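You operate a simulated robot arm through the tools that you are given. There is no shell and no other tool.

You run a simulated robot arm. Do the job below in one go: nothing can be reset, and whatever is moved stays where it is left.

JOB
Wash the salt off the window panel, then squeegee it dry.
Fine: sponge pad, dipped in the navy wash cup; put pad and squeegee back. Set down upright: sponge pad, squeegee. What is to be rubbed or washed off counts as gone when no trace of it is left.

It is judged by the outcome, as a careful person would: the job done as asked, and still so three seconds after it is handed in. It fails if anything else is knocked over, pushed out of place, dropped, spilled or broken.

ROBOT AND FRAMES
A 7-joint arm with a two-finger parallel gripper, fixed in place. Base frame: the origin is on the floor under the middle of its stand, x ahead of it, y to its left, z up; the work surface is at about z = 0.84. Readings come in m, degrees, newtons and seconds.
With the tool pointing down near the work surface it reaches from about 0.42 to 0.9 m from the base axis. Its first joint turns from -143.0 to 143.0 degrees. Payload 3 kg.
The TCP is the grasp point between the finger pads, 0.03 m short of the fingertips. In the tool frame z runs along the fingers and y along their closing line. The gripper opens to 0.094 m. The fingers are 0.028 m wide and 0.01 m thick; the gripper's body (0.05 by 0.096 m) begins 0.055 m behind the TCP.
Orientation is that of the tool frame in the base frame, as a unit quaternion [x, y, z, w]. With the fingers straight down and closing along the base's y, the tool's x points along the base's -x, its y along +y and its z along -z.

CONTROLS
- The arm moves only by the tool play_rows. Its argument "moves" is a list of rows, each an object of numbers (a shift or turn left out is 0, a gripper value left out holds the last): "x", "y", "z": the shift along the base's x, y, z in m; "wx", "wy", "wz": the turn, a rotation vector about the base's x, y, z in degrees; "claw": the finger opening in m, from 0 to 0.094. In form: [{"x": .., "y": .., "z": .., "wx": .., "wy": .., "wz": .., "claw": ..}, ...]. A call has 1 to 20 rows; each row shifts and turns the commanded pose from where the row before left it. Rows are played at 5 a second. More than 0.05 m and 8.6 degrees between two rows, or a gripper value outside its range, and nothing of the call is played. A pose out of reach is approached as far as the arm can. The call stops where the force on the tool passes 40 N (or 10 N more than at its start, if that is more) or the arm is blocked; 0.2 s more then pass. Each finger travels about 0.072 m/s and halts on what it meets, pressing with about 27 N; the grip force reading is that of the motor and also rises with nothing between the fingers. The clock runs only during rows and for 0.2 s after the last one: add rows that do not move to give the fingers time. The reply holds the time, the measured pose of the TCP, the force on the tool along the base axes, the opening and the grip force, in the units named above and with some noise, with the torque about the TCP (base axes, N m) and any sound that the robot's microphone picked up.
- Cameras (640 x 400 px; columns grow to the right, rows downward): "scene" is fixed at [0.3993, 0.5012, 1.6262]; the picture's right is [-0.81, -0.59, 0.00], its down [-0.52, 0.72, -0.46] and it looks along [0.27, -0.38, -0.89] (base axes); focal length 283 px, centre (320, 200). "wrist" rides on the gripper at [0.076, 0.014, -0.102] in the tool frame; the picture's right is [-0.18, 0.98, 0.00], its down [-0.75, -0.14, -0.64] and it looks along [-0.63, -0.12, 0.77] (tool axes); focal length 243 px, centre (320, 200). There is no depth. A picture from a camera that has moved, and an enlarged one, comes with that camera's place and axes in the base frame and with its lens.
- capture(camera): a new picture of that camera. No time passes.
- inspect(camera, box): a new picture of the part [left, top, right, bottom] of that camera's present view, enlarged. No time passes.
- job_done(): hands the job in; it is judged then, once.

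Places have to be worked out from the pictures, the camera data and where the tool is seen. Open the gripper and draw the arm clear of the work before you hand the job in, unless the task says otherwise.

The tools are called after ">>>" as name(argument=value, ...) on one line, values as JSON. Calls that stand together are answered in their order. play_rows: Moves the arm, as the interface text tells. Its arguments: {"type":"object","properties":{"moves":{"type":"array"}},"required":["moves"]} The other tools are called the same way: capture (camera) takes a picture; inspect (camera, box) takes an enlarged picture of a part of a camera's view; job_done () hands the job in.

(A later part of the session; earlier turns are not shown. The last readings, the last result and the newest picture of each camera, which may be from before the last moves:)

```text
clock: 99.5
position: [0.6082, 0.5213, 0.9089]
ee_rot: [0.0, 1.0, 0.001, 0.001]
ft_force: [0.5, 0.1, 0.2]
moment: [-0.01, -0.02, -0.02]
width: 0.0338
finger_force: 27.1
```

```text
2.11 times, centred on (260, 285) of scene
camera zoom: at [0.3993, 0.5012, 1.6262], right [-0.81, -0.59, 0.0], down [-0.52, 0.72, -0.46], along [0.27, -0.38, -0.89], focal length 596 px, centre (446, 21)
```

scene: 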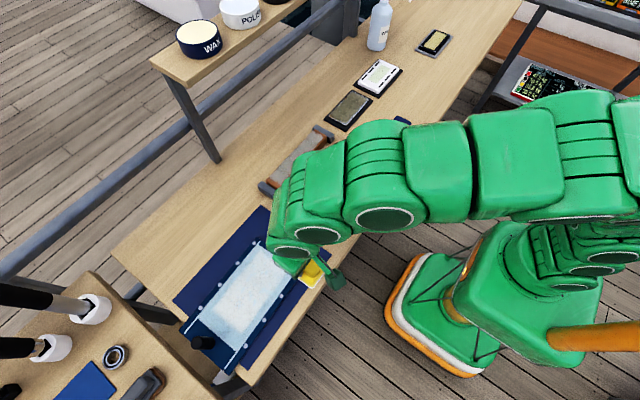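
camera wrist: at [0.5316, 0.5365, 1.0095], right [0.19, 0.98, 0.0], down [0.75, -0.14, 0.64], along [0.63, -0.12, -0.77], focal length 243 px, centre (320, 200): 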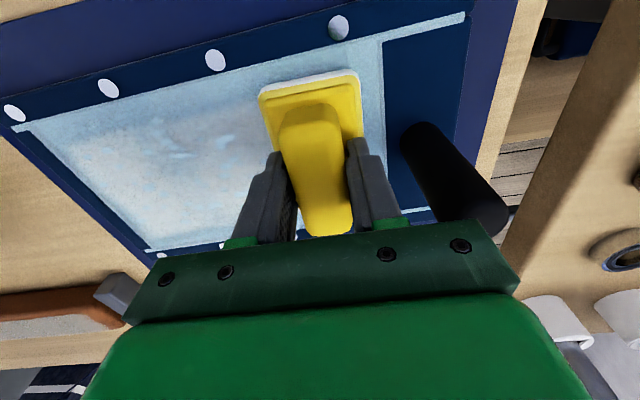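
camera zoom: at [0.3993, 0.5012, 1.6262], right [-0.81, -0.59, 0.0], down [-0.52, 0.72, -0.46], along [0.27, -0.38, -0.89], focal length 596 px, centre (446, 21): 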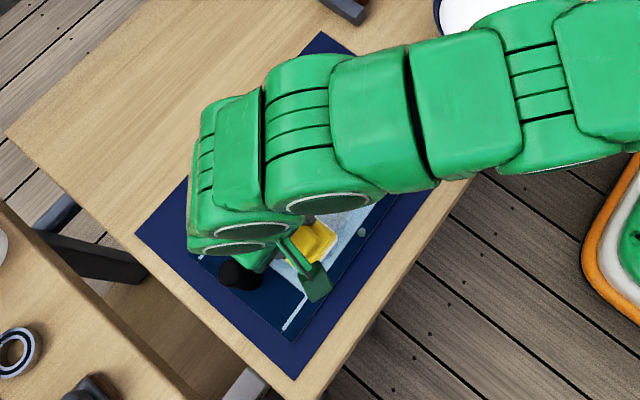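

>>> inspect(camera="wrist", box=[0, 0, 420, 260])

>>> play_rows(moves=[{"z": 0.02}, {"z": 0.04}, {"z": 0.04}, {"z": 0.03, "x": -0.03}, {"x": -0.04, "y": -0.03}, {"x": -0.02, "y": -0.045}, {"y": -0.05}, {"y": -0.05}, {"y": -0.04}, {}])

>>> inspect(camera="scene", box=[220, 215, 310, 320])

>>> inspect(camera="scene", box=[160, 190, 360, 380])

```text
1.52 times, centred on (210, 130) of wrist
camera zoom: at [0.5316, 0.5365, 1.0095], right [0.19, 0.98, 0.0], down [0.75, -0.14, 0.64], along [0.63, -0.12, -0.77], focal length 370 px, centre (488, 307)
```

zoom: 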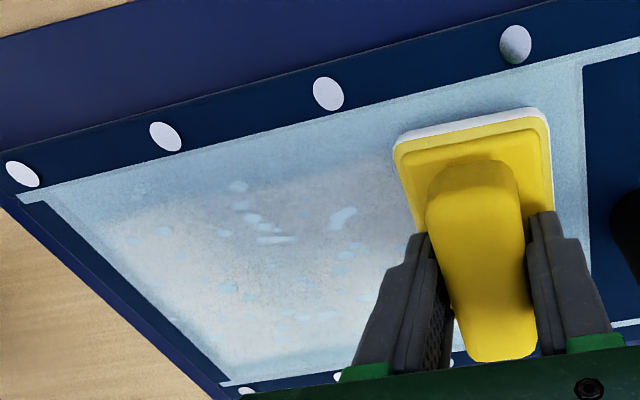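

```text
clock: 101.7
position: [0.5178, 0.3056, 1.0369]
ee_rot: [0.0, 1.0, 0.0, 0.001]
ft_force: [-0.1, 0.4, 0.1]
moment: [-0.03, 0.0, 0.01]
width: 0.0337
finger_force: 26.9
```

```text
3.81 times, centred on (265, 268) of scene
camera zoom: at [0.3993, 0.5012, 1.6262], right [-0.81, -0.59, 0.0], down [-0.52, 0.72, -0.46], along [0.27, -0.38, -0.89], focal length 1079 px, centre (530, -57)
```

zoom: 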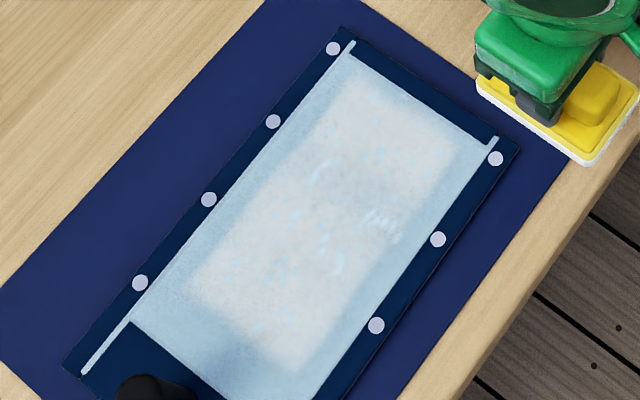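

```text
2.11 times, centred on (260, 285) of scene
camera zoom: at [0.3993, 0.5012, 1.6262], right [-0.81, -0.59, 0.0], down [-0.52, 0.72, -0.46], along [0.27, -0.38, -0.89], focal length 596 px, centre (446, 21)
```

zoom: 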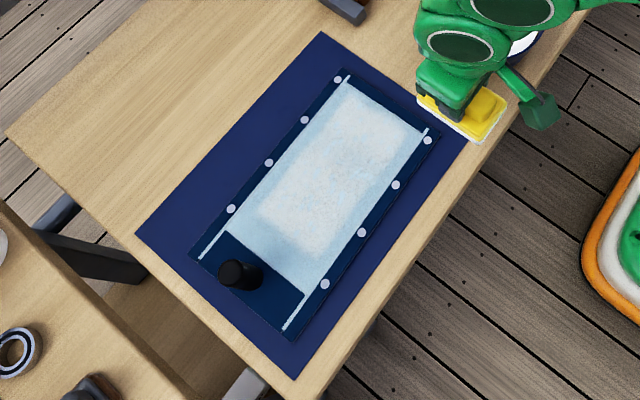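

The panel is still exactly in place, but the salt is only thinning slowly. A better idea: let the pad rest on the glass under its own weight and push it around with loosely opened fingers, so friction stays too low to drag the panel. I'll go back to (0.609, 0.43) to try that.

>>> play_rows(moves=[{"x": 0.03, "y": 0.035}, {"x": 0.03, "y": 0.04}, {"x": 0.03, "y": 0.04}, {"z": -0.04}, {"z": -0.04}, {"z": -0.03}, {"z": -0.012}, {}])

>>> play_rows(moves=[{"z": -0.002}, {"z": -0.001}, {}])

```text
clock: 103.5
position: [0.6083, 0.4223, 0.9161]
ee_rot: [0.0, 1.0, 0.0, 0.001]
ft_force: [0.5, -0.3, -0.2]
moment: [0.0, -0.01, -0.01]
width: 0.0336
finger_force: 27.0
```

```text
clock: 104.3
position: [0.6071, 0.4211, 0.9115]
ee_rot: [0.0, 1.0, 0.001, 0.001]
ft_force: [0.8, -0.2, -0.2]
moment: [0.01, 0.0, 0.0]
width: 0.0338
finger_force: 26.9
```

>>> play_rows(moves=[{"z": -0.001}, {"z": -0.0005}, {}])

>>> play_rows(moves=[{"z": -0.0005}, {}])

>>> play_rows(moves=[{"z": -0.0004}, {}])

```text
clock: 105.1
position: [0.6072, 0.4217, 0.9124]
ee_rot: [0.0, 1.0, 0.0, 0.0]
ft_force: [0.9, -0.1, -0.7]
moment: [0.0, 0.0, -0.01]
width: 0.0335
finger_force: 26.9
```

```text
clock: 105.7
position: [0.6075, 0.4215, 0.9116]
ee_rot: [0.0, 1.0, 0.0, 0.0]
ft_force: [0.2, 0.4, 0.5]
moment: [-0.02, 0.0, 0.04]
width: 0.0335
finger_force: 27.4
```

```text
clock: 106.3
position: [0.6083, 0.4216, 0.9098]
ee_rot: [0.001, 1.0, 0.001, 0.001]
ft_force: [0.1, -0.5, 0.3]
moment: [-0.01, 0.0, -0.03]
width: 0.0336
finger_force: 27.2
```

The pad is just touching. I open the fingers slightly (to 0.037) so the pad rests freely, and check.

>>> play_rows(moves=[{"claw": 0.037}, {}, {}])

>>> inspect(camera="wrist", box=[140, 0, 500, 240])

```text
clock: 107.1
position: [0.6093, 0.4208, 0.911]
ee_rot: [0.0, 1.0, 0.0, 0.001]
ft_force: [-0.7, 0.2, 0.0]
moment: [0.03, 0.02, 0.02]
width: 0.0371
finger_force: 0.1
```

```text
1.67 times, centred on (320, 120) of wrist
camera zoom: at [0.5318, 0.4365, 1.0118], right [0.18, 0.98, 0.0], down [0.75, -0.14, 0.64], along [0.63, -0.12, -0.77], focal length 404 px, centre (320, 333)
```

zoom: 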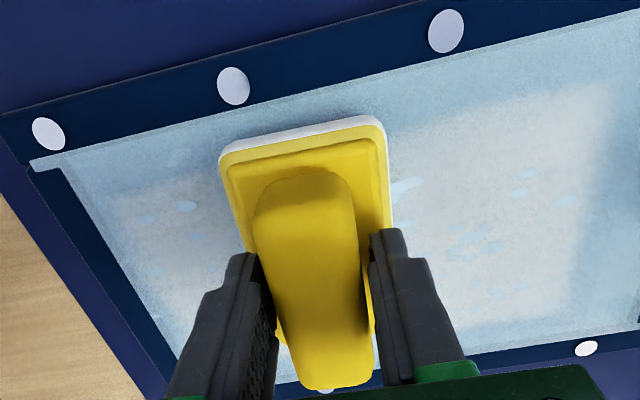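

The pad rests freely on the glass. Now a gentle pushing stroke of +0.06 in y to see whether the pad slides and the panel stays.

>>> play_rows(moves=[{"y": 0.005}, {"y": 0.011}, {"y": 0.015}, {"y": 0.015}, {"y": 0.015}, {}])

>>> inspect(camera="wrist", box=[60, 0, 560, 250])

>>> inspect(camera="scene", box=[160, 190, 360, 380])

```text
clock: 108.5
position: [0.6081, 0.4824, 0.9115]
ee_rot: [0.0, 1.0, 0.001, 0.001]
ft_force: [-0.2, -0.1, 0.6]
moment: [0.01, -0.02, 0.01]
width: 0.0373
finger_force: 0.4
```

```text
1.28 times, centred on (310, 125) of wrist
camera zoom: at [0.5317, 0.4971, 1.0116], right [0.18, 0.98, 0.0], down [0.75, -0.14, 0.64], along [0.63, -0.12, -0.77], focal length 311 px, centre (333, 296)
```

zoom: 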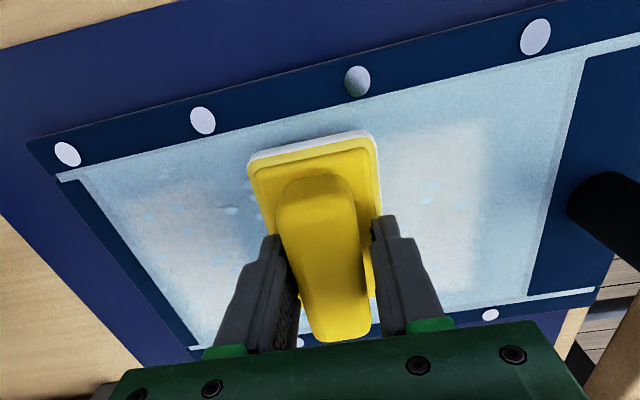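

```text
2.11 times, centred on (260, 285) of scene
camera zoom: at [0.3993, 0.5012, 1.6262], right [-0.81, -0.59, 0.0], down [-0.52, 0.72, -0.46], along [0.27, -0.38, -0.89], focal length 596 px, centre (446, 21)
```

zoom: 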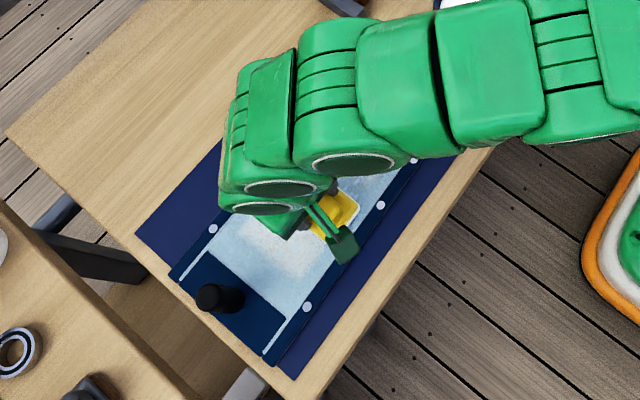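

Even the pad's own weight half-drags the panel (it moved about +0.03), so it is near the slip threshold. Quick back-and-forth strokes with the loose pad should let the panel's inertia keep it nearly still. I'll test short fast strokes, first pulling back toward -y.

>>> play_rows(moves=[{"y": -0.02, "claw": 0.036}, {"y": -0.04}, {"y": 0.045}, {"y": -0.045}, {"y": 0.045}, {"y": -0.045}, {"y": 0.045}, {"y": -0.045}, {"y": 0.045}, {"y": -0.045}, {"y": 0.045}, {"y": -0.045}, {}])

>>> inspect(camera="wrist", box=[60, 0, 560, 250])

>>> inspect(camera="scene", box=[160, 190, 360, 380])

```text
clock: 111.3
position: [0.6076, 0.4219, 0.9112]
ee_rot: [0.001, 1.0, 0.0, 0.002]
ft_force: [1.0, -0.5, 0.8]
moment: [-0.02, -0.02, 0.02]
width: 0.0364
finger_force: 0.1
```

```text
1.28 times, centred on (310, 125) of wrist
camera zoom: at [0.5316, 0.4373, 1.0123], right [0.18, 0.98, 0.0], down [0.75, -0.14, 0.64], along [0.63, -0.12, -0.77], focal length 311 px, centre (333, 296)
```

zoom: 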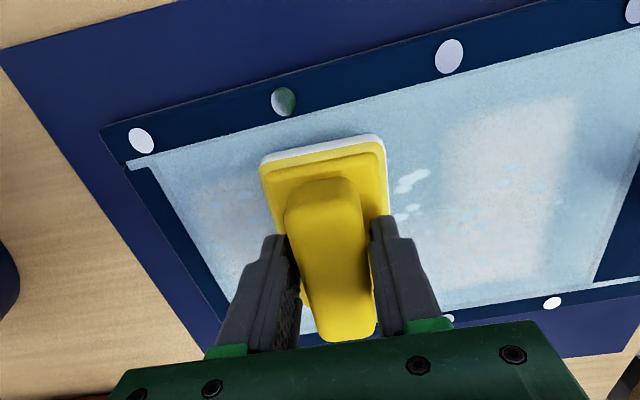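

```text
2.11 times, centred on (260, 285) of scene
camera zoom: at [0.3993, 0.5012, 1.6262], right [-0.81, -0.59, 0.0], down [-0.52, 0.72, -0.46], along [0.27, -0.38, -0.89], focal length 596 px, centre (446, 21)
```

zoom: 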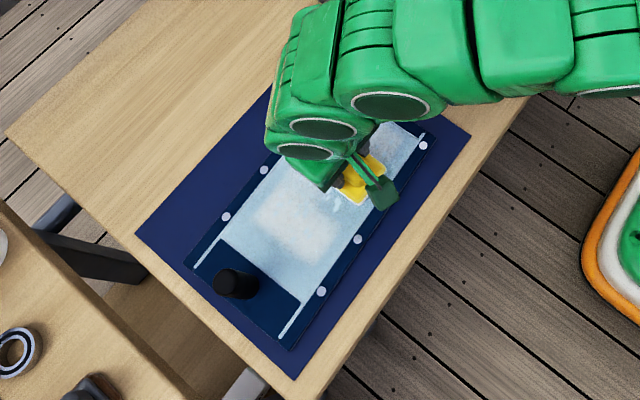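

That works very well: the scrubbed band is now clear light blue, and the panel only drifted about +8 mm. I'll continue with fast loose strokes toward the near end.

>>> play_rows(moves=[{"y": -0.048}, {"y": 0.045}, {"y": -0.045}, {"y": 0.045}, {"y": -0.045}, {"y": 0.045}, {"y": -0.045}, {"y": 0.045}, {"y": -0.045}, {"y": 0.045}, {"y": -0.045}, {"y": 0.045}, {}])

>>> inspect(camera="wrist", box=[60, 0, 560, 250])

>>> inspect(camera="scene", box=[160, 190, 360, 380])

```text
clock: 114.1
position: [0.6072, 0.4198, 0.9107]
ee_rot: [0.001, 1.0, 0.0, 0.002]
ft_force: [0.6, -1.2, -0.1]
moment: [-0.03, -0.05, 0.01]
width: 0.0363
finger_force: 0.2
```

```text
1.28 times, centred on (310, 125) of wrist
camera zoom: at [0.5315, 0.435, 1.0123], right [0.18, 0.98, 0.0], down [0.75, -0.14, 0.64], along [0.63, -0.12, -0.77], focal length 311 px, centre (333, 296)
```

zoom: 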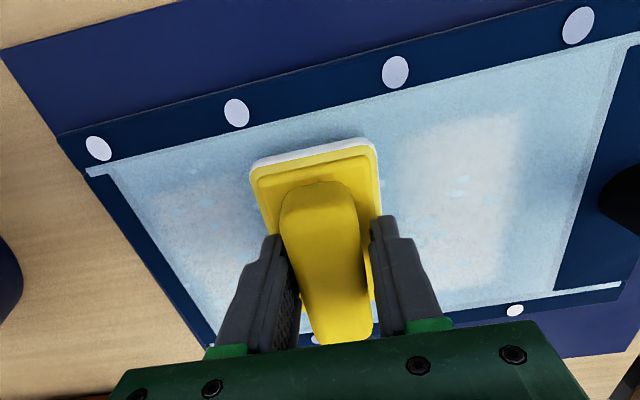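

```text
2.11 times, centred on (260, 285) of scene
camera zoom: at [0.3993, 0.5012, 1.6262], right [-0.81, -0.59, 0.0], down [-0.52, 0.72, -0.46], along [0.27, -0.38, -0.89], focal length 596 px, centre (446, 21)
```

zoom: 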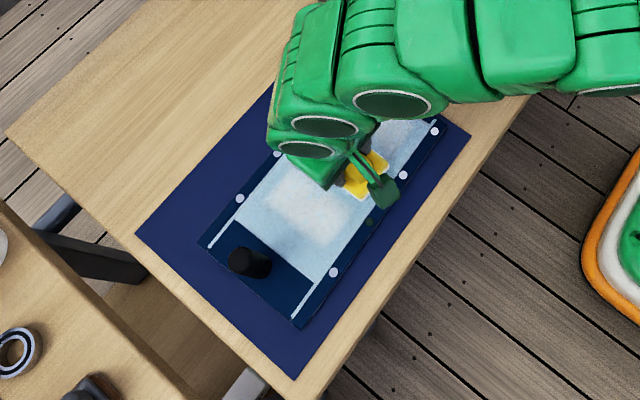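

The panel drifted to about −0.016, and the near end is still salted. I'll pull it back with a slow +y push from the near end, then scrub quickly there.

>>> play_rows(moves=[{"y": -0.05}, {"y": -0.016}, {"y": 0.01}, {"y": 0.01}, {"y": 0.01}, {"y": 0.01}, {"y": -0.042}, {"y": 0.042}, {"y": -0.042}, {"y": 0.042}, {"y": -0.042}, {"y": 0.042}, {"y": -0.042}, {"y": 0.042}, {"y": -0.042}, {"y": 0.042}, {"y": -0.042}, {"y": 0.042}, {}])

>>> inspect(camera="wrist", box=[60, 0, 560, 250])

>>> inspect(camera="scene", box=[160, 190, 360, 380])

```text
clock: 118.1
position: [0.6087, 0.394, 0.9098]
ee_rot: [0.001, 1.0, 0.0, 0.001]
ft_force: [0.3, -0.1, -0.8]
moment: [-0.01, -0.01, 0.01]
width: 0.0364
finger_force: 0.2
```

```text
1.28 times, centred on (310, 125) of wrist
camera zoom: at [0.5321, 0.4083, 1.0114], right [0.18, 0.98, 0.0], down [0.75, -0.14, 0.64], along [0.63, -0.12, -0.77], focal length 311 px, centre (333, 296)
```

zoom: 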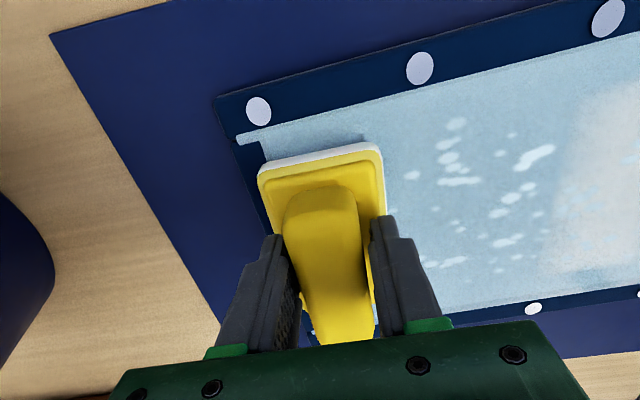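

```text
2.11 times, centred on (260, 285) of scene
camera zoom: at [0.3993, 0.5012, 1.6262], right [-0.81, -0.59, 0.0], down [-0.52, 0.72, -0.46], along [0.27, -0.38, -0.89], focal length 596 px, centre (446, 21)
```

zoom: 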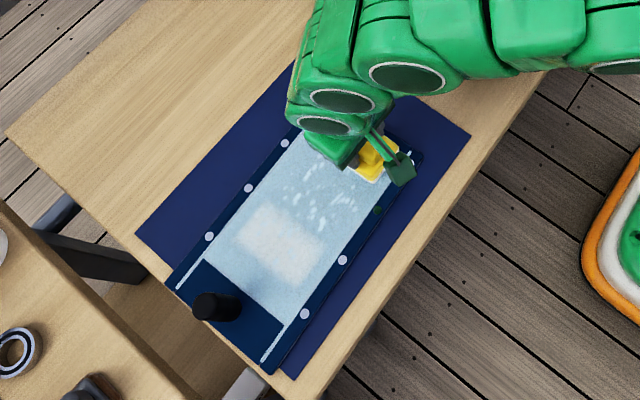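

Great progress: most of the near half is now clean (with patches of white suds), and the remaining salt is at the far part. The panel sits at about +0.04, so I'll use fast +y and slower -y strokes over the far salt to clean it and bring the panel back.

>>> play_rows(moves=[{"y": 0.05}, {"y": 0.05}, {"y": 0.04}, {"y": -0.015}, {"y": -0.015}, {"y": -0.015}, {"y": 0.045}, {"y": -0.015}, {"y": -0.015}, {"y": -0.015}, {"y": 0.04}, {"y": -0.02}, {"y": -0.02}, {"y": 0.035}, {"y": -0.02}, {"y": -0.02}, {"y": 0.035}, {"y": -0.02}, {"y": -0.02}, {}])

>>> inspect(camera="wrist", box=[60, 0, 640, 260])

>>> inspect(camera="scene", box=[160, 190, 360, 380])

```text
clock: 122.3
position: [0.6085, 0.4765, 0.9106]
ee_rot: [0.0, 1.0, -0.001, 0.001]
ft_force: [0.0, -0.5, 0.5]
moment: [-0.02, 0.02, 0.03]
width: 0.0364
finger_force: 0.6
```

```text
1.10 times, centred on (350, 130) of wrist
camera zoom: at [0.5317, 0.4931, 1.0116], right [0.18, 0.98, 0.0], down [0.75, -0.14, 0.64], along [0.63, -0.12, -0.77], focal length 268 px, centre (287, 277)
```

zoom: 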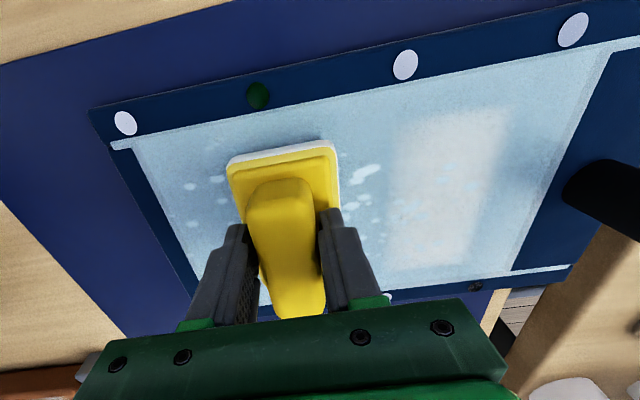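

```text
2.11 times, centred on (260, 285) of scene
camera zoom: at [0.3993, 0.5012, 1.6262], right [-0.81, -0.59, 0.0], down [-0.52, 0.72, -0.46], along [0.27, -0.38, -0.89], focal length 596 px, centre (446, 21)
```

zoom: 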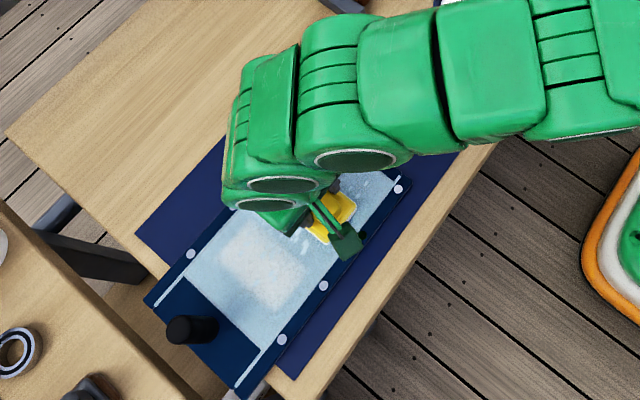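

The panel slid to about +0.065. I'll grip the pad again, press, and drag the panel back in one controlled pull.

>>> play_rows(moves=[{"claw": 0.0}, {}, {}, {"z": -0.0006}, {}])

>>> play_rows(moves=[{"z": -0.0005}, {}])

```text
clock: 123.5
position: [0.6077, 0.4787, 0.9105]
ee_rot: [0.0, 1.0, 0.001, 0.0]
ft_force: [-0.9, 0.7, 6.9]
moment: [-0.14, -0.03, -0.01]
width: 0.0339
finger_force: 27.3
```

```text
clock: 124.1
position: [0.6079, 0.4781, 0.9102]
ee_rot: [0.0, 1.0, 0.001, 0.001]
ft_force: [-0.1, 4.5, 12.5]
moment: [-0.09, -0.03, 0.02]
width: 0.0341
finger_force: 26.8
```

>>> play_rows(moves=[{"y": -0.01}, {"y": -0.01, "z": 0.0001}, {"y": -0.01, "z": 0.0001}, {"y": -0.01, "z": 0.0001}, {"y": -0.01, "z": 0.0001}, {"y": -0.01, "z": 0.0001}, {}])

>>> inspect(camera="scene", box=[160, 190, 360, 380])

```text
clock: 125.7
position: [0.6079, 0.4175, 0.9097]
ee_rot: [0.001, 1.0, -0.001, 0.0]
ft_force: [0.5, -0.6, 0.8]
moment: [-0.03, -0.02, 0.0]
width: 0.0339
finger_force: 26.9
```

```text
2.11 times, centred on (260, 285) of scene
camera zoom: at [0.3993, 0.5012, 1.6262], right [-0.81, -0.59, 0.0], down [-0.52, 0.72, -0.46], along [0.27, -0.38, -0.89], focal length 596 px, centre (446, 21)
```

zoom: 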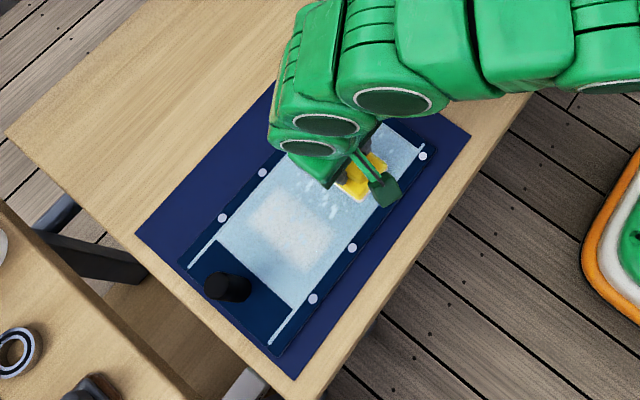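

The panel is now about +0.015 with a slight yaw, to be fixed later. I'll lift the pad over the remaining salt (y≈0.51), set it down gently, loosen and scrub quickly there.

>>> play_rows(moves=[{"z": 0.01}, {"y": 0.045}, {"y": 0.045}, {}, {"z": -0.005}, {"z": -0.003}, {}])

>>> play_rows(moves=[{"z": -0.001}, {"z": -0.0005}, {}])

>>> play_rows(moves=[{"z": -0.0004}, {}])

```text
clock: 127.3
position: [0.609, 0.508, 0.9112]
ee_rot: [0.0, 1.0, 0.0, 0.001]
ft_force: [1.0, 0.2, -0.3]
moment: [0.0, -0.03, -0.01]
width: 0.0341
finger_force: 27.5
```

```text
clock: 128.1
position: [0.6083, 0.5072, 0.9095]
ee_rot: [0.0, 1.0, 0.0, 0.0]
ft_force: [-0.8, 0.2, -0.7]
moment: [-0.03, -0.02, 0.01]
width: 0.0337
finger_force: 27.1
```

```text
clock: 128.7
position: [0.6073, 0.5094, 0.9103]
ee_rot: [0.001, 1.0, -0.001, 0.002]
ft_force: [-0.1, -0.3, 1.0]
moment: [-0.02, 0.0, 0.01]
width: 0.034
finger_force: 27.4
```

>>> play_rows(moves=[{"claw": 0.036}, {}, {"y": -0.022}, {"y": 0.045}, {"y": -0.045}, {"y": 0.045}, {"y": -0.045}, {"y": 0.045}, {"y": -0.045}, {"y": 0.045}, {"y": -0.045}, {"y": 0.045}, {"y": -0.045}, {"y": 0.045}, {"y": -0.045}, {"y": 0.022}, {}])

>>> inspect(camera="wrist", box=[60, 0, 640, 260])

>>> inspect(camera="scene", box=[160, 190, 360, 380])

```text
clock: 132.3
position: [0.6074, 0.5078, 0.9109]
ee_rot: [0.0, 1.0, -0.001, 0.0]
ft_force: [0.2, -0.1, -0.1]
moment: [-0.02, 0.01, 0.0]
width: 0.0362
finger_force: 0.3
```

```text
1.10 times, centred on (350, 130) of wrist
camera zoom: at [0.532, 0.5233, 1.0114], right [0.18, 0.98, 0.0], down [0.75, -0.14, 0.64], along [0.63, -0.12, -0.77], focal length 268 px, centre (287, 277)
```

zoom: 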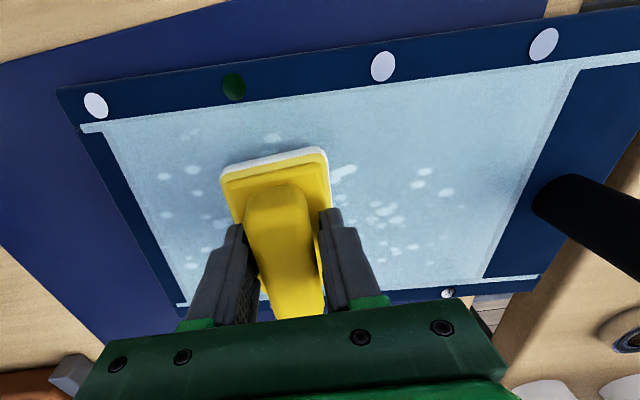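

```text
2.11 times, centred on (260, 285) of scene
camera zoom: at [0.3993, 0.5012, 1.6262], right [-0.81, -0.59, 0.0], down [-0.52, 0.72, -0.46], along [0.27, -0.38, -0.89], focal length 596 px, centre (446, 21)
```

zoom: 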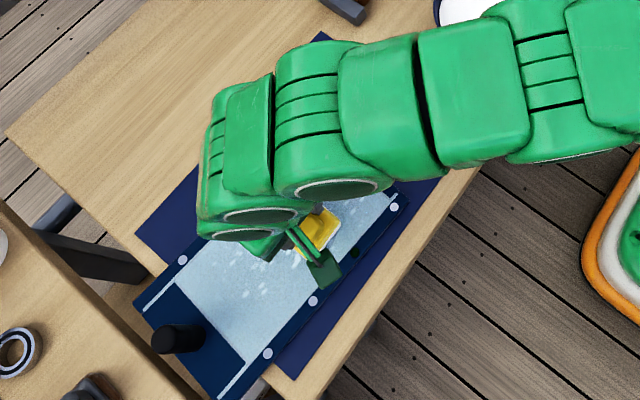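

The white patch appears to be gone, leaving only scattered suds; the panel is about +0.07 out. I'll grip the pad, lift it away and take a clear look.

>>> play_rows(moves=[{"claw": 0.0}, {}, {}, {"z": 0.02}, {"z": 0.04}, {"z": 0.04}, {"z": 0.03, "x": -0.03}, {"x": -0.04, "y": -0.03}, {"x": -0.02, "y": -0.045}, {"y": -0.05}, {"y": -0.05}, {"y": -0.04}, {}])

>>> inspect(camera="scene", box=[170, 210, 310, 370])

>>> capture(camera="wrist")

```text
clock: 135.1
position: [0.519, 0.2939, 1.0394]
ee_rot: [0.0, 1.0, 0.0, 0.001]
ft_force: [0.1, 0.2, 0.3]
moment: [-0.01, 0.02, -0.01]
width: 0.0337
finger_force: 27.6
```

```text
2.50 times, centred on (240, 290) of scene
camera zoom: at [0.3993, 0.5012, 1.6262], right [-0.81, -0.59, 0.0], down [-0.52, 0.72, -0.46], along [0.27, -0.38, -0.89], focal length 708 px, centre (520, -25)
```

zoom: 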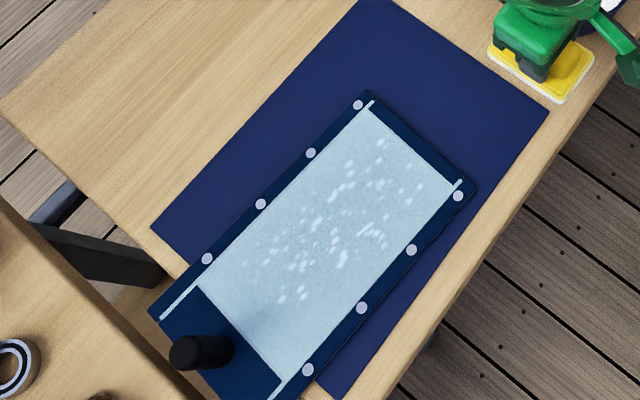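

```text
taken
camera wrist: at [0.4423, 0.3083, 1.1418], right [0.18, 0.98, 0.0], down [0.75, -0.14, 0.64], along [0.63, -0.12, -0.77], focal length 243 px, centre (320, 200)
```

wrist: 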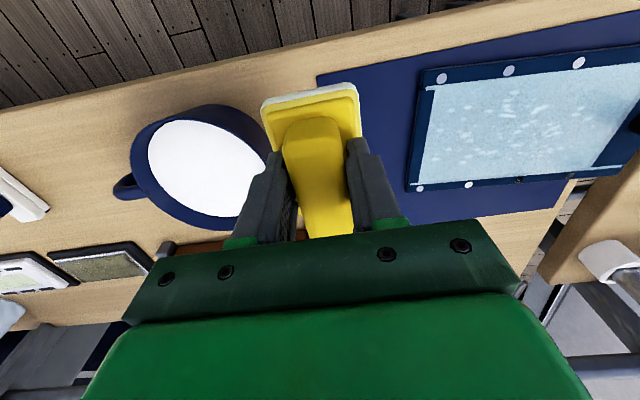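

>>> inspect(camera="wrist", box=[400, 40, 640, 200])

>>> inspect(camera="scene", box=[205, 235, 295, 315])

```text
2.50 times, centred on (520, 120) of wrist
camera zoom: at [0.4423, 0.3083, 1.1418], right [0.18, 0.98, 0.0], down [0.75, -0.14, 0.64], along [0.63, -0.12, -0.77], focal length 606 px, centre (-180, 400)
```

zoom: 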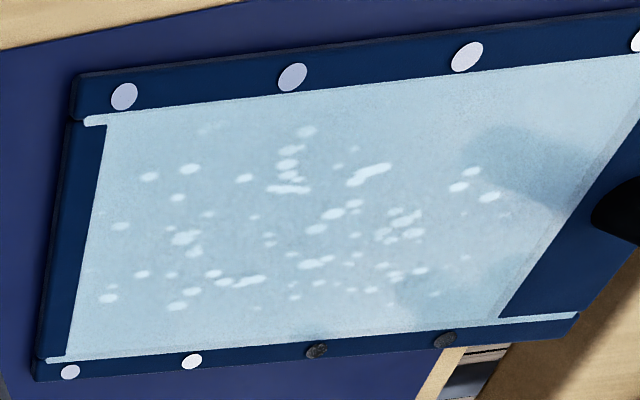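

```text
5.00 times, centred on (250, 275) of scene
camera zoom: at [0.3993, 0.5012, 1.6262], right [-0.81, -0.59, 0.0], down [-0.52, 0.72, -0.46], along [0.27, -0.38, -0.89], focal length 1416 px, centre (670, -175)
```

zoom: 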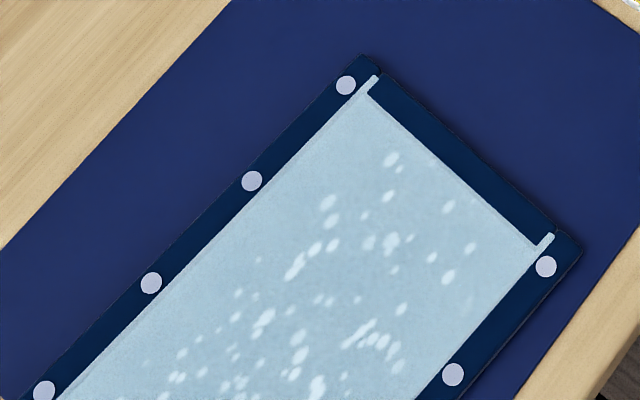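

The salt patch has faded away everywhere; only light suds streaks remain. The panel is displaced about (−0.007, +0.084) with ~6° yaw, so I'll press the pad near x 0.60, y 0.53 and drag it back toward -y, which also turns it the right way.

>>> play_rows(moves=[{"x": 0.02, "y": 0.045}, {"x": 0.02, "y": 0.045}, {"x": 0.02, "y": 0.045}, {"x": 0.02, "y": 0.045}, {"y": 0.045, "z": -0.02}, {"z": -0.04}, {"z": -0.04}, {"z": -0.02}, {"z": -0.005}, {}])

>>> play_rows(moves=[{"z": -0.002}, {"z": -0.0015}, {}])

```text
clock: 137.3
position: [0.5984, 0.5188, 0.9159]
ee_rot: [0.0, 1.0, 0.001, 0.001]
ft_force: [-0.1, 0.1, -1.2]
moment: [-0.01, 0.0, -0.01]
width: 0.0334
finger_force: 26.5
```

```text
clock: 138.1
position: [0.5974, 0.5184, 0.9119]
ee_rot: [0.0, 1.0, -0.001, 0.001]
ft_force: [0.4, -1.3, -1.1]
moment: [0.0, 0.02, -0.01]
width: 0.0339
finger_force: 26.6
```

>>> play_rows(moves=[{"z": -0.001}, {"z": -0.0005}, {}])

>>> play_rows(moves=[{"z": -0.0005}, {}])

>>> play_rows(moves=[{"z": -0.0005}, {}])

```text
clock: 138.9
position: [0.5982, 0.5179, 0.9103]
ee_rot: [0.0, 1.0, 0.0, 0.001]
ft_force: [-0.1, -0.5, -0.6]
moment: [-0.01, -0.04, -0.05]
width: 0.0336
finger_force: 27.5
```

```text
clock: 139.5
position: [0.5981, 0.5182, 0.9094]
ee_rot: [-0.001, 1.0, 0.0, 0.001]
ft_force: [-0.5, -0.5, 0.1]
moment: [0.01, -0.03, -0.02]
width: 0.0335
finger_force: 26.8
```

```text
clock: 140.1
position: [0.5983, 0.5187, 0.9094]
ee_rot: [-0.001, 1.0, 0.001, 0.001]
ft_force: [0.8, -0.2, 7.8]
moment: [0.24, -0.07, 0.02]
width: 0.0336
finger_force: 26.9
```

>>> play_rows(moves=[{"z": -0.0003}, {"y": -0.0105, "x": 0.001}, {"y": -0.0105, "x": 0.001}, {"y": -0.0105, "x": 0.001}, {"y": -0.0105, "x": 0.001}, {}])

>>> inspect(camera="scene", box=[160, 190, 360, 380])

```text
clock: 141.5
position: [0.6026, 0.4747, 0.9075]
ee_rot: [0.001, 1.0, 0.0, 0.001]
ft_force: [2.7, 3.9, 13.0]
moment: [0.01, -0.04, 0.08]
width: 0.0338
finger_force: 27.1
```

```text
2.11 times, centred on (260, 285) of scene
camera zoom: at [0.3993, 0.5012, 1.6262], right [-0.81, -0.59, 0.0], down [-0.52, 0.72, -0.46], along [0.27, -0.38, -0.89], focal length 596 px, centre (446, 21)
```

zoom: 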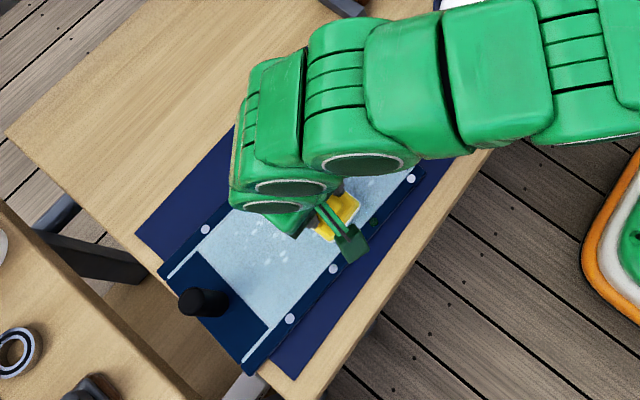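

>>> play_rows(moves=[{"y": -0.0105, "x": 0.001}, {"y": -0.0105, "x": 0.001}, {"y": -0.0105, "x": 0.001}, {"y": -0.0105}, {}])

>>> inspect(camera="scene", box=[160, 190, 360, 380])

```text
clock: 142.7
position: [0.6054, 0.4344, 0.9081]
ee_rot: [0.0, 1.0, 0.0, 0.0]
ft_force: [-0.8, 3.4, 10.0]
moment: [-0.07, 0.03, 0.0]
width: 0.0335
finger_force: 27.1
```

```text
2.11 times, centred on (260, 285) of scene
camera zoom: at [0.3993, 0.5012, 1.6262], right [-0.81, -0.59, 0.0], down [-0.52, 0.72, -0.46], along [0.27, -0.38, -0.89], focal length 596 px, centre (446, 21)
```

zoom: 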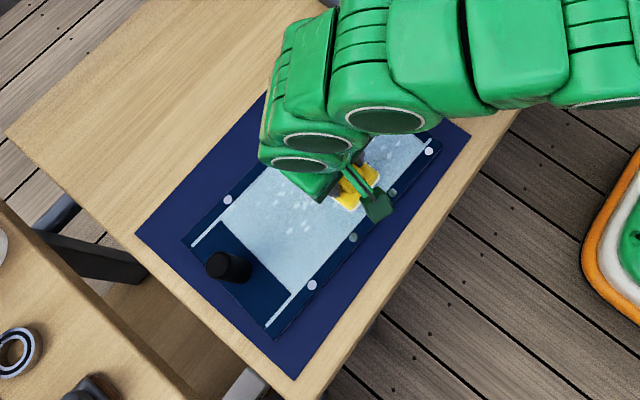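

The panel is back near centre, but still yawed about −6°. I'll do an extra loose scrub at x≈0.642 (covering the far-x side of the glass) using slow +y and fast -y strokes, which also turns the panel back.

>>> play_rows(moves=[{"z": 0.01}, {"x": 0.037, "y": -0.02}, {}, {"z": -0.005}, {"z": -0.003}, {}])

>>> play_rows(moves=[{"z": -0.001}, {"z": -0.0005}, {}])

```text
clock: 144.1
position: [0.6422, 0.4144, 0.9115]
ee_rot: [-0.001, 1.0, 0.0, 0.002]
ft_force: [-0.4, 0.5, -0.5]
moment: [0.01, 0.04, -0.02]
width: 0.0339
finger_force: 27.2
```

```text
clock: 144.9
position: [0.6425, 0.4147, 0.9097]
ee_rot: [0.0, 1.0, 0.001, 0.001]
ft_force: [-0.6, -0.7, -0.3]
moment: [-0.01, 0.01, 0.01]
width: 0.0339
finger_force: 27.2
```

>>> play_rows(moves=[{"z": -0.0005}, {"claw": 0.036}, {}, {"y": 0.015}, {"y": 0.015}, {"y": 0.015}, {"y": -0.045}, {"y": 0.015}, {"y": 0.015}, {"y": 0.015}, {"y": -0.045}, {"y": 0.022}, {"y": 0.022}, {"y": -0.044}, {"y": 0.022}, {"y": 0.022}, {"y": -0.044}, {"y": 0.022}, {"y": 0.022}, {}])

>>> inspect(camera="scene", box=[160, 190, 360, 380])

>>> inspect(camera="wrist", box=[60, 0, 640, 260])

```text
clock: 149.1
position: [0.6423, 0.4582, 0.9088]
ee_rot: [0.0, 1.0, -0.001, 0.0]
ft_force: [-0.3, -0.5, -0.3]
moment: [-0.02, 0.0, -0.03]
width: 0.0362
finger_force: 0.0
```

```text
2.11 times, centred on (260, 285) of scene
camera zoom: at [0.3993, 0.5012, 1.6262], right [-0.81, -0.59, 0.0], down [-0.52, 0.72, -0.46], along [0.27, -0.38, -0.89], focal length 596 px, centre (446, 21)
```

zoom: 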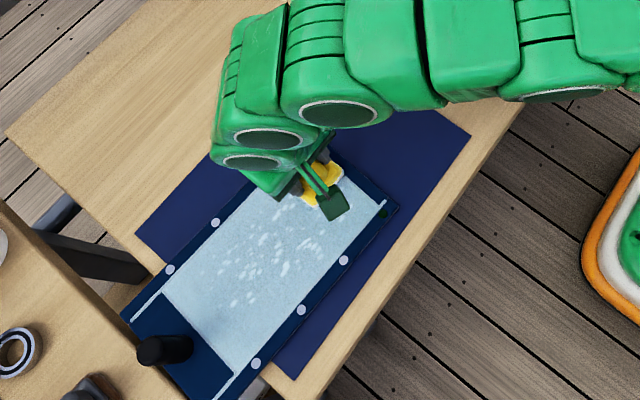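

```text
1.10 times, centred on (350, 130) of wrist
camera zoom: at [0.5656, 0.4733, 1.0102], right [0.18, 0.98, 0.0], down [0.75, -0.14, 0.64], along [0.63, -0.12, -0.77], focal length 268 px, centre (287, 277)
```

zoom: 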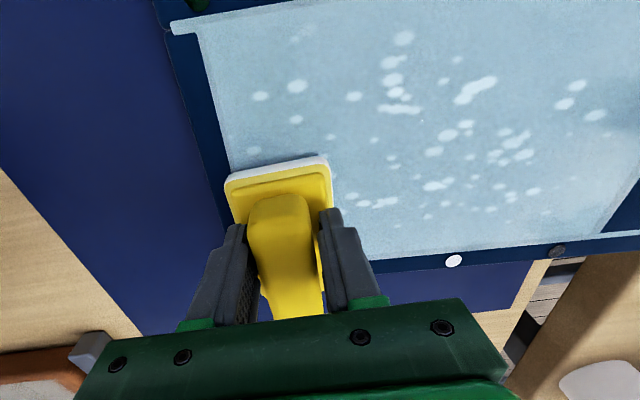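

The glass looks evenly clear apart from suds; the panel is again at about +0.09 but less yawed. Let me zoom in on the glass for any trace of salt.

>>> inspect(camera="wrist", box=[230, 0, 640, 240])

>>> inspect(camera="scene", box=[190, 240, 290, 340])

```text
1.56 times, centred on (435, 120) of wrist
camera zoom: at [0.5656, 0.4733, 1.0102], right [0.18, 0.98, 0.0], down [0.75, -0.14, 0.64], along [0.63, -0.12, -0.77], focal length 379 px, centre (140, 325)
```

zoom: 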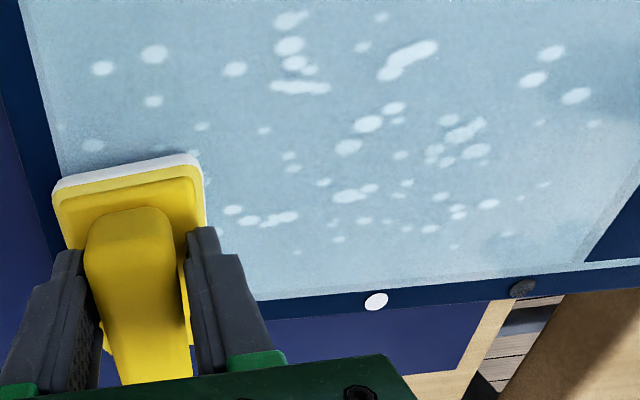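

```text
4.00 times, centred on (240, 290) of scene
camera zoom: at [0.3993, 0.5012, 1.6262], right [-0.81, -0.59, 0.0], down [-0.52, 0.72, -0.46], along [0.27, -0.38, -0.89], focal length 1133 px, centre (640, -160)
```

zoom: 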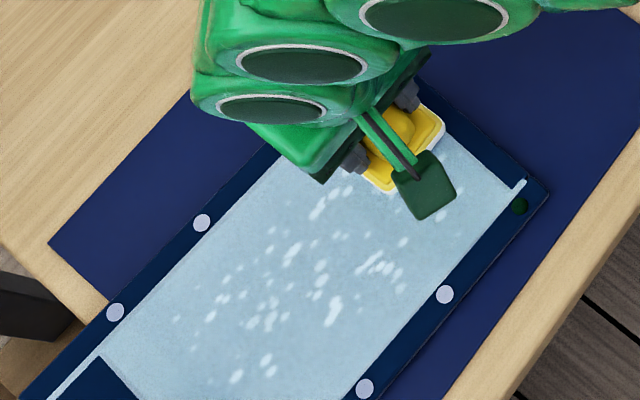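

No salt trace remains; only suds spots. I'll grip the pad here, press, and drag the panel back about −0.10 in y.

>>> play_rows(moves=[{"claw": 0.0}, {}, {}, {"z": -0.0006}, {}])

>>> play_rows(moves=[{"z": -0.0004}, {}])

```text
clock: 150.3
position: [0.6423, 0.4582, 0.9076]
ee_rot: [0.0, 1.0, 0.0, 0.0]
ft_force: [-0.2, -1.5, 6.6]
moment: [0.12, -0.03, 0.04]
width: 0.0338
finger_force: 27.4
```

```text
clock: 150.9
position: [0.642, 0.458, 0.9081]
ee_rot: [0.0, 1.0, 0.001, 0.001]
ft_force: [-1.0, -3.1, 13.9]
moment: [0.2, -0.06, 0.0]
width: 0.0337
finger_force: 26.5
```

>>> play_rows(moves=[{"y": -0.01}, {"y": -0.0105}, {"y": -0.0105}, {"y": -0.0105}, {"y": -0.0105}, {}])

>>> inspect(camera="scene", box=[160, 190, 360, 380])

```text
clock: 152.3
position: [0.642, 0.406, 0.9072]
ee_rot: [0.0, 1.0, 0.0, 0.0]
ft_force: [-2.0, 4.6, 19.4]
moment: [0.04, -0.04, 0.06]
width: 0.0338
finger_force: 27.1
```

```text
2.11 times, centred on (260, 285) of scene
camera zoom: at [0.3993, 0.5012, 1.6262], right [-0.81, -0.59, 0.0], down [-0.52, 0.72, -0.46], along [0.27, -0.38, -0.89], focal length 596 px, centre (446, 21)
```

zoom: 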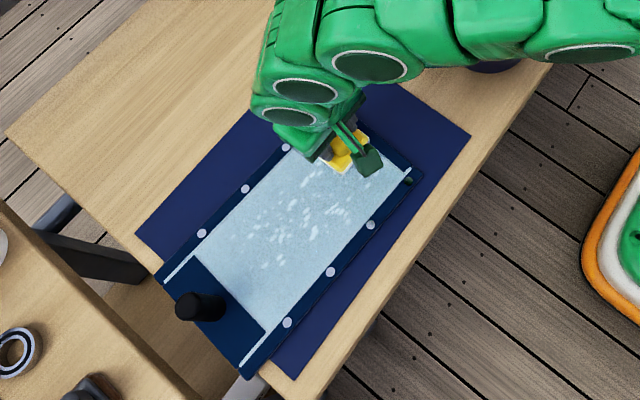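

>>> play_rows(moves=[{"z": 0.0002, "y": -0.0095}, {"y": -0.0095}, {"y": -0.0095}, {"y": -0.0095}, {"y": -0.0095}, {}])

>>> inspect(camera="scene", box=[160, 190, 360, 380])

```text
clock: 153.7
position: [0.6417, 0.3585, 0.9093]
ee_rot: [0.0, 1.0, 0.0, 0.001]
ft_force: [-2.1, 4.2, 15.8]
moment: [-0.03, 0.02, -0.01]
width: 0.0337
finger_force: 26.8
```

```text
2.11 times, centred on (260, 285) of scene
camera zoom: at [0.3993, 0.5012, 1.6262], right [-0.81, -0.59, 0.0], down [-0.52, 0.72, -0.46], along [0.27, -0.38, -0.89], focal length 596 px, centre (446, 21)
```

zoom: 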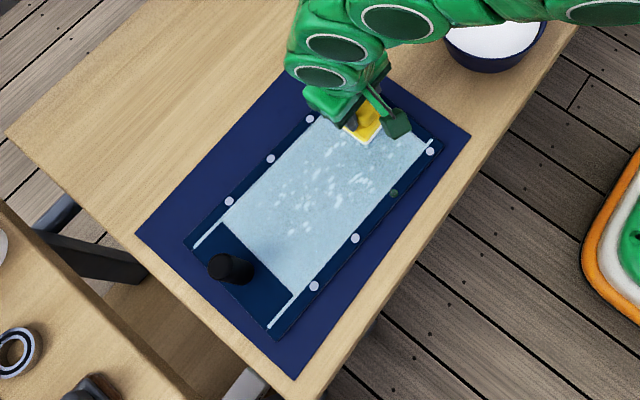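

The panel is back near its place with about −5° of yaw to fix later with its knob. I'll lift the pad and inspect the whole glass.

>>> play_rows(moves=[{"z": 0.02}, {"z": 0.04}, {"z": 0.04}, {"z": 0.04}, {"x": -0.04, "y": -0.025}, {"x": -0.04, "y": -0.025}, {"x": -0.03}, {}])

>>> inspect(camera="scene", box=[210, 210, 310, 310])

>>> inspect(camera="wrist", box=[340, 30, 640, 220])

```text
clock: 155.5
position: [0.5317, 0.3083, 1.0473]
ee_rot: [0.0, 1.0, 0.0, 0.001]
ft_force: [0.2, -0.6, -1.5]
moment: [-0.03, 0.01, 0.0]
width: 0.0336
finger_force: 26.7
```

```text
4.00 times, centred on (260, 260) of scene
camera zoom: at [0.3993, 0.5012, 1.6262], right [-0.81, -0.59, 0.0], down [-0.52, 0.72, -0.46], along [0.27, -0.38, -0.89], focal length 1133 px, centre (560, -40)
```

zoom: 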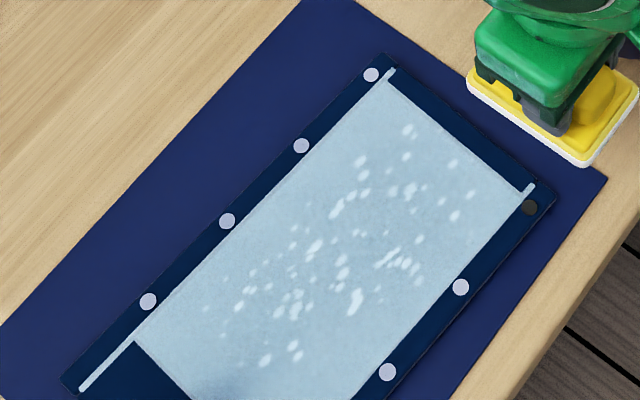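

```text
2.11 times, centred on (490, 125) of wrist
camera zoom: at [0.4557, 0.3233, 1.1491], right [0.18, 0.98, 0.0], down [0.75, -0.14, 0.64], along [0.63, -0.12, -0.77], focal length 511 px, centre (-38, 358)
```

zoom: 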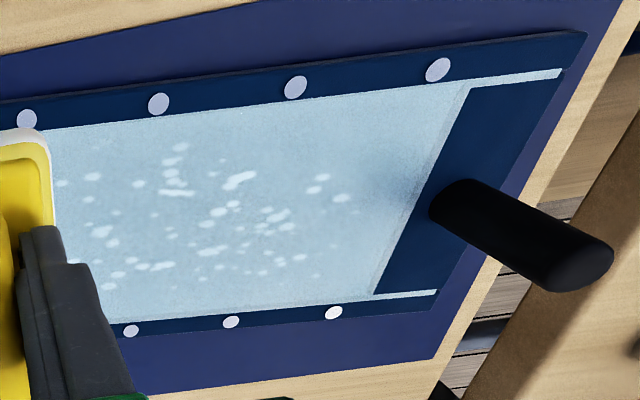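

The glass is evenly clear of salt, with only suds left for the squeegee. I'll carry the pad back to its original spot at (0.572, −0.0675).

>>> play_rows(moves=[{"z": 0.01, "y": -0.03}, {"y": -0.045, "x": 0.008}, {"y": -0.045, "x": 0.008}, {"y": -0.045, "x": 0.008}, {"y": -0.045, "x": 0.008}, {"y": -0.045, "x": 0.0085}, {"y": -0.045}, {"y": -0.045}, {"y": -0.031}, {"z": -0.04}, {"z": -0.04}, {"z": -0.04}, {"z": -0.02}, {}])

>>> inspect(camera="scene", box=[330, 90, 430, 190])

>>> capture(camera="wrist")

```text
clock: 158.5
position: [0.5731, -0.0675, 0.9173]
ee_rot: [0.0, 1.0, 0.0, 0.001]
ft_force: [-0.2, 0.2, -0.4]
moment: [0.03, 0.01, 0.04]
width: 0.0337
finger_force: 27.8
```

```text
4.00 times, centred on (380, 140) of scene
camera zoom: at [0.3993, 0.5012, 1.6262], right [-0.81, -0.59, 0.0], down [-0.52, 0.72, -0.46], along [0.27, -0.38, -0.89], focal length 1133 px, centre (80, 440)
```

zoom: 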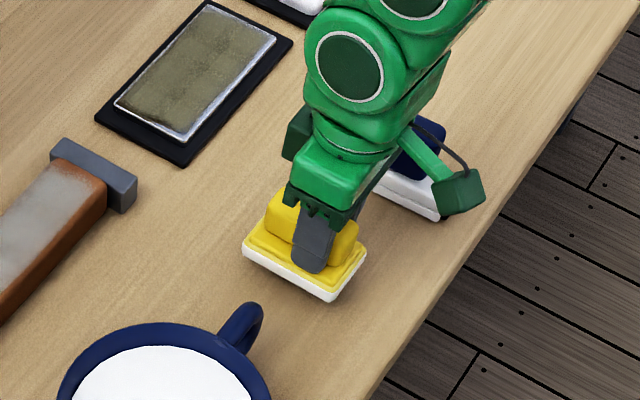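

```text
taken
camera wrist: at [0.4959, -0.0524, 1.018], right [0.18, 0.98, 0.0], down [0.75, -0.14, 0.64], along [0.63, -0.12, -0.77], focal length 243 px, centre (320, 200)
```

wrist: 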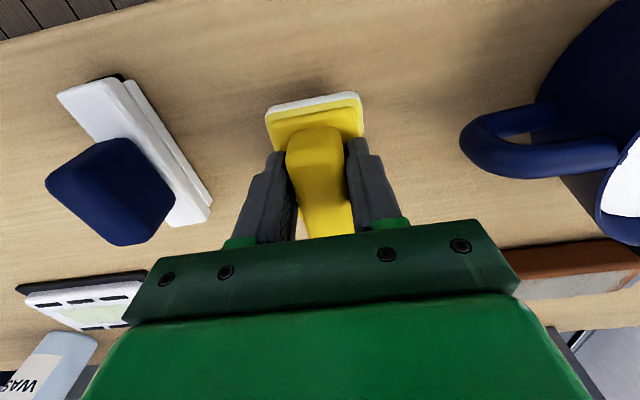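

The pad has shifted about +0.014 in x within the grip, so I move the TCP −0.0145 in x to put the pad itself on its original spot, then lower to contact.

>>> play_rows(moves=[{"x": -0.0145}, {"z": -0.008}, {"z": -0.005}, {}])

>>> play_rows(moves=[{"z": -0.002}, {"z": -0.002}, {}])

```text
clock: 159.5
position: [0.5584, -0.0676, 0.9056]
ee_rot: [0.0, 1.0, 0.0, 0.001]
ft_force: [-0.5, -0.3, -1.1]
moment: [-0.02, 0.02, 0.01]
width: 0.0336
finger_force: 27.0
```

```text
clock: 160.3
position: [0.5588, -0.0674, 0.9012]
ee_rot: [0.0, 1.0, 0.0, 0.001]
ft_force: [-1.0, -0.7, -0.7]
moment: [-0.02, -0.02, 0.01]
width: 0.0337
finger_force: 26.8
```

>>> play_rows(moves=[{"z": -0.0015}, {}])

>>> play_rows(moves=[{"z": -0.001}, {}])

>>> play_rows(moves=[{"z": -0.001}, {}])

>>> play_rows(moves=[{"z": -0.001}, {}])

```text
clock: 160.9
position: [0.5599, -0.068, 0.8995]
ee_rot: [0.0, 1.0, 0.0, 0.0]
ft_force: [-0.3, 0.6, -1.1]
moment: [-0.03, 0.02, 0.05]
width: 0.0337
finger_force: 27.3
```

```text
clock: 161.5
position: [0.5584, -0.0674, 0.898]
ee_rot: [0.0, 1.0, 0.0, 0.0]
ft_force: [0.2, 0.1, -0.8]
moment: [-0.04, 0.02, 0.02]
width: 0.0335
finger_force: 26.9
```

```text
clock: 162.1
position: [0.5577, -0.0665, 0.8973]
ee_rot: [0.0, 1.0, 0.0, 0.001]
ft_force: [-0.9, -1.2, -0.7]
moment: [0.0, 0.01, 0.02]
width: 0.0338
finger_force: 27.1
```

```text
clock: 162.7
position: [0.5583, -0.0674, 0.8971]
ee_rot: [0.0, 1.0, -0.001, 0.001]
ft_force: [-0.3, 0.2, -1.0]
moment: [-0.04, 0.02, 0.02]
width: 0.0336
finger_force: 27.5
```

>>> play_rows(moves=[{"z": -0.001}, {}])

>>> play_rows(moves=[{"z": -0.0007}, {}])

>>> inspect(camera="scene", box=[330, 90, 430, 190])

```text
clock: 163.3
position: [0.5588, -0.0677, 0.896]
ee_rot: [0.0, 1.0, 0.0, 0.001]
ft_force: [-0.7, -0.3, -0.1]
moment: [0.0, -0.02, -0.02]
width: 0.0335
finger_force: 27.4
```

```text
clock: 163.9
position: [0.5589, -0.0661, 0.8944]
ee_rot: [0.0, 1.0, 0.0, 0.001]
ft_force: [1.1, 0.0, -2.2]
moment: [0.01, -0.02, 0.02]
width: 0.0338
finger_force: 27.5
```

```text
4.00 times, centred on (380, 140) of scene
camera zoom: at [0.3993, 0.5012, 1.6262], right [-0.81, -0.59, 0.0], down [-0.52, 0.72, -0.46], along [0.27, -0.38, -0.89], focal length 1133 px, centre (80, 440)
```

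zoom: 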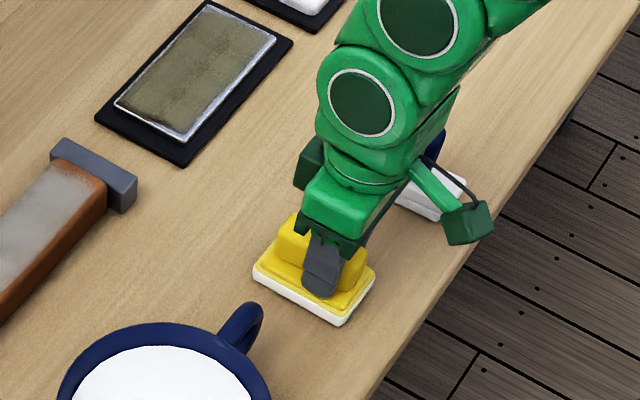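

>>> play_rows(moves=[{"z": -0.001}, {}])

>>> play_rows(moves=[{"z": -0.001}, {}])

```text
clock: 164.5
position: [0.5578, -0.067, 0.8934]
ee_rot: [0.0, 1.0, 0.0, 0.002]
ft_force: [-2.9, -0.8, 13.6]
moment: [-0.06, -0.01, -0.02]
width: 0.0336
finger_force: 27.2
```

```text
clock: 165.0
position: [0.5574, -0.067, 0.894]
ee_rot: [0.0, 1.0, 0.0, 0.002]
ft_force: [-11.4, -1.5, 15.7]
moment: [-0.01, 0.31, 0.01]
width: 0.0338
finger_force: 26.6
stopped in row 2: the force on the tool passed its limit at 42 N (the readings are from after the stop); the commanded pose is now the measured one
```

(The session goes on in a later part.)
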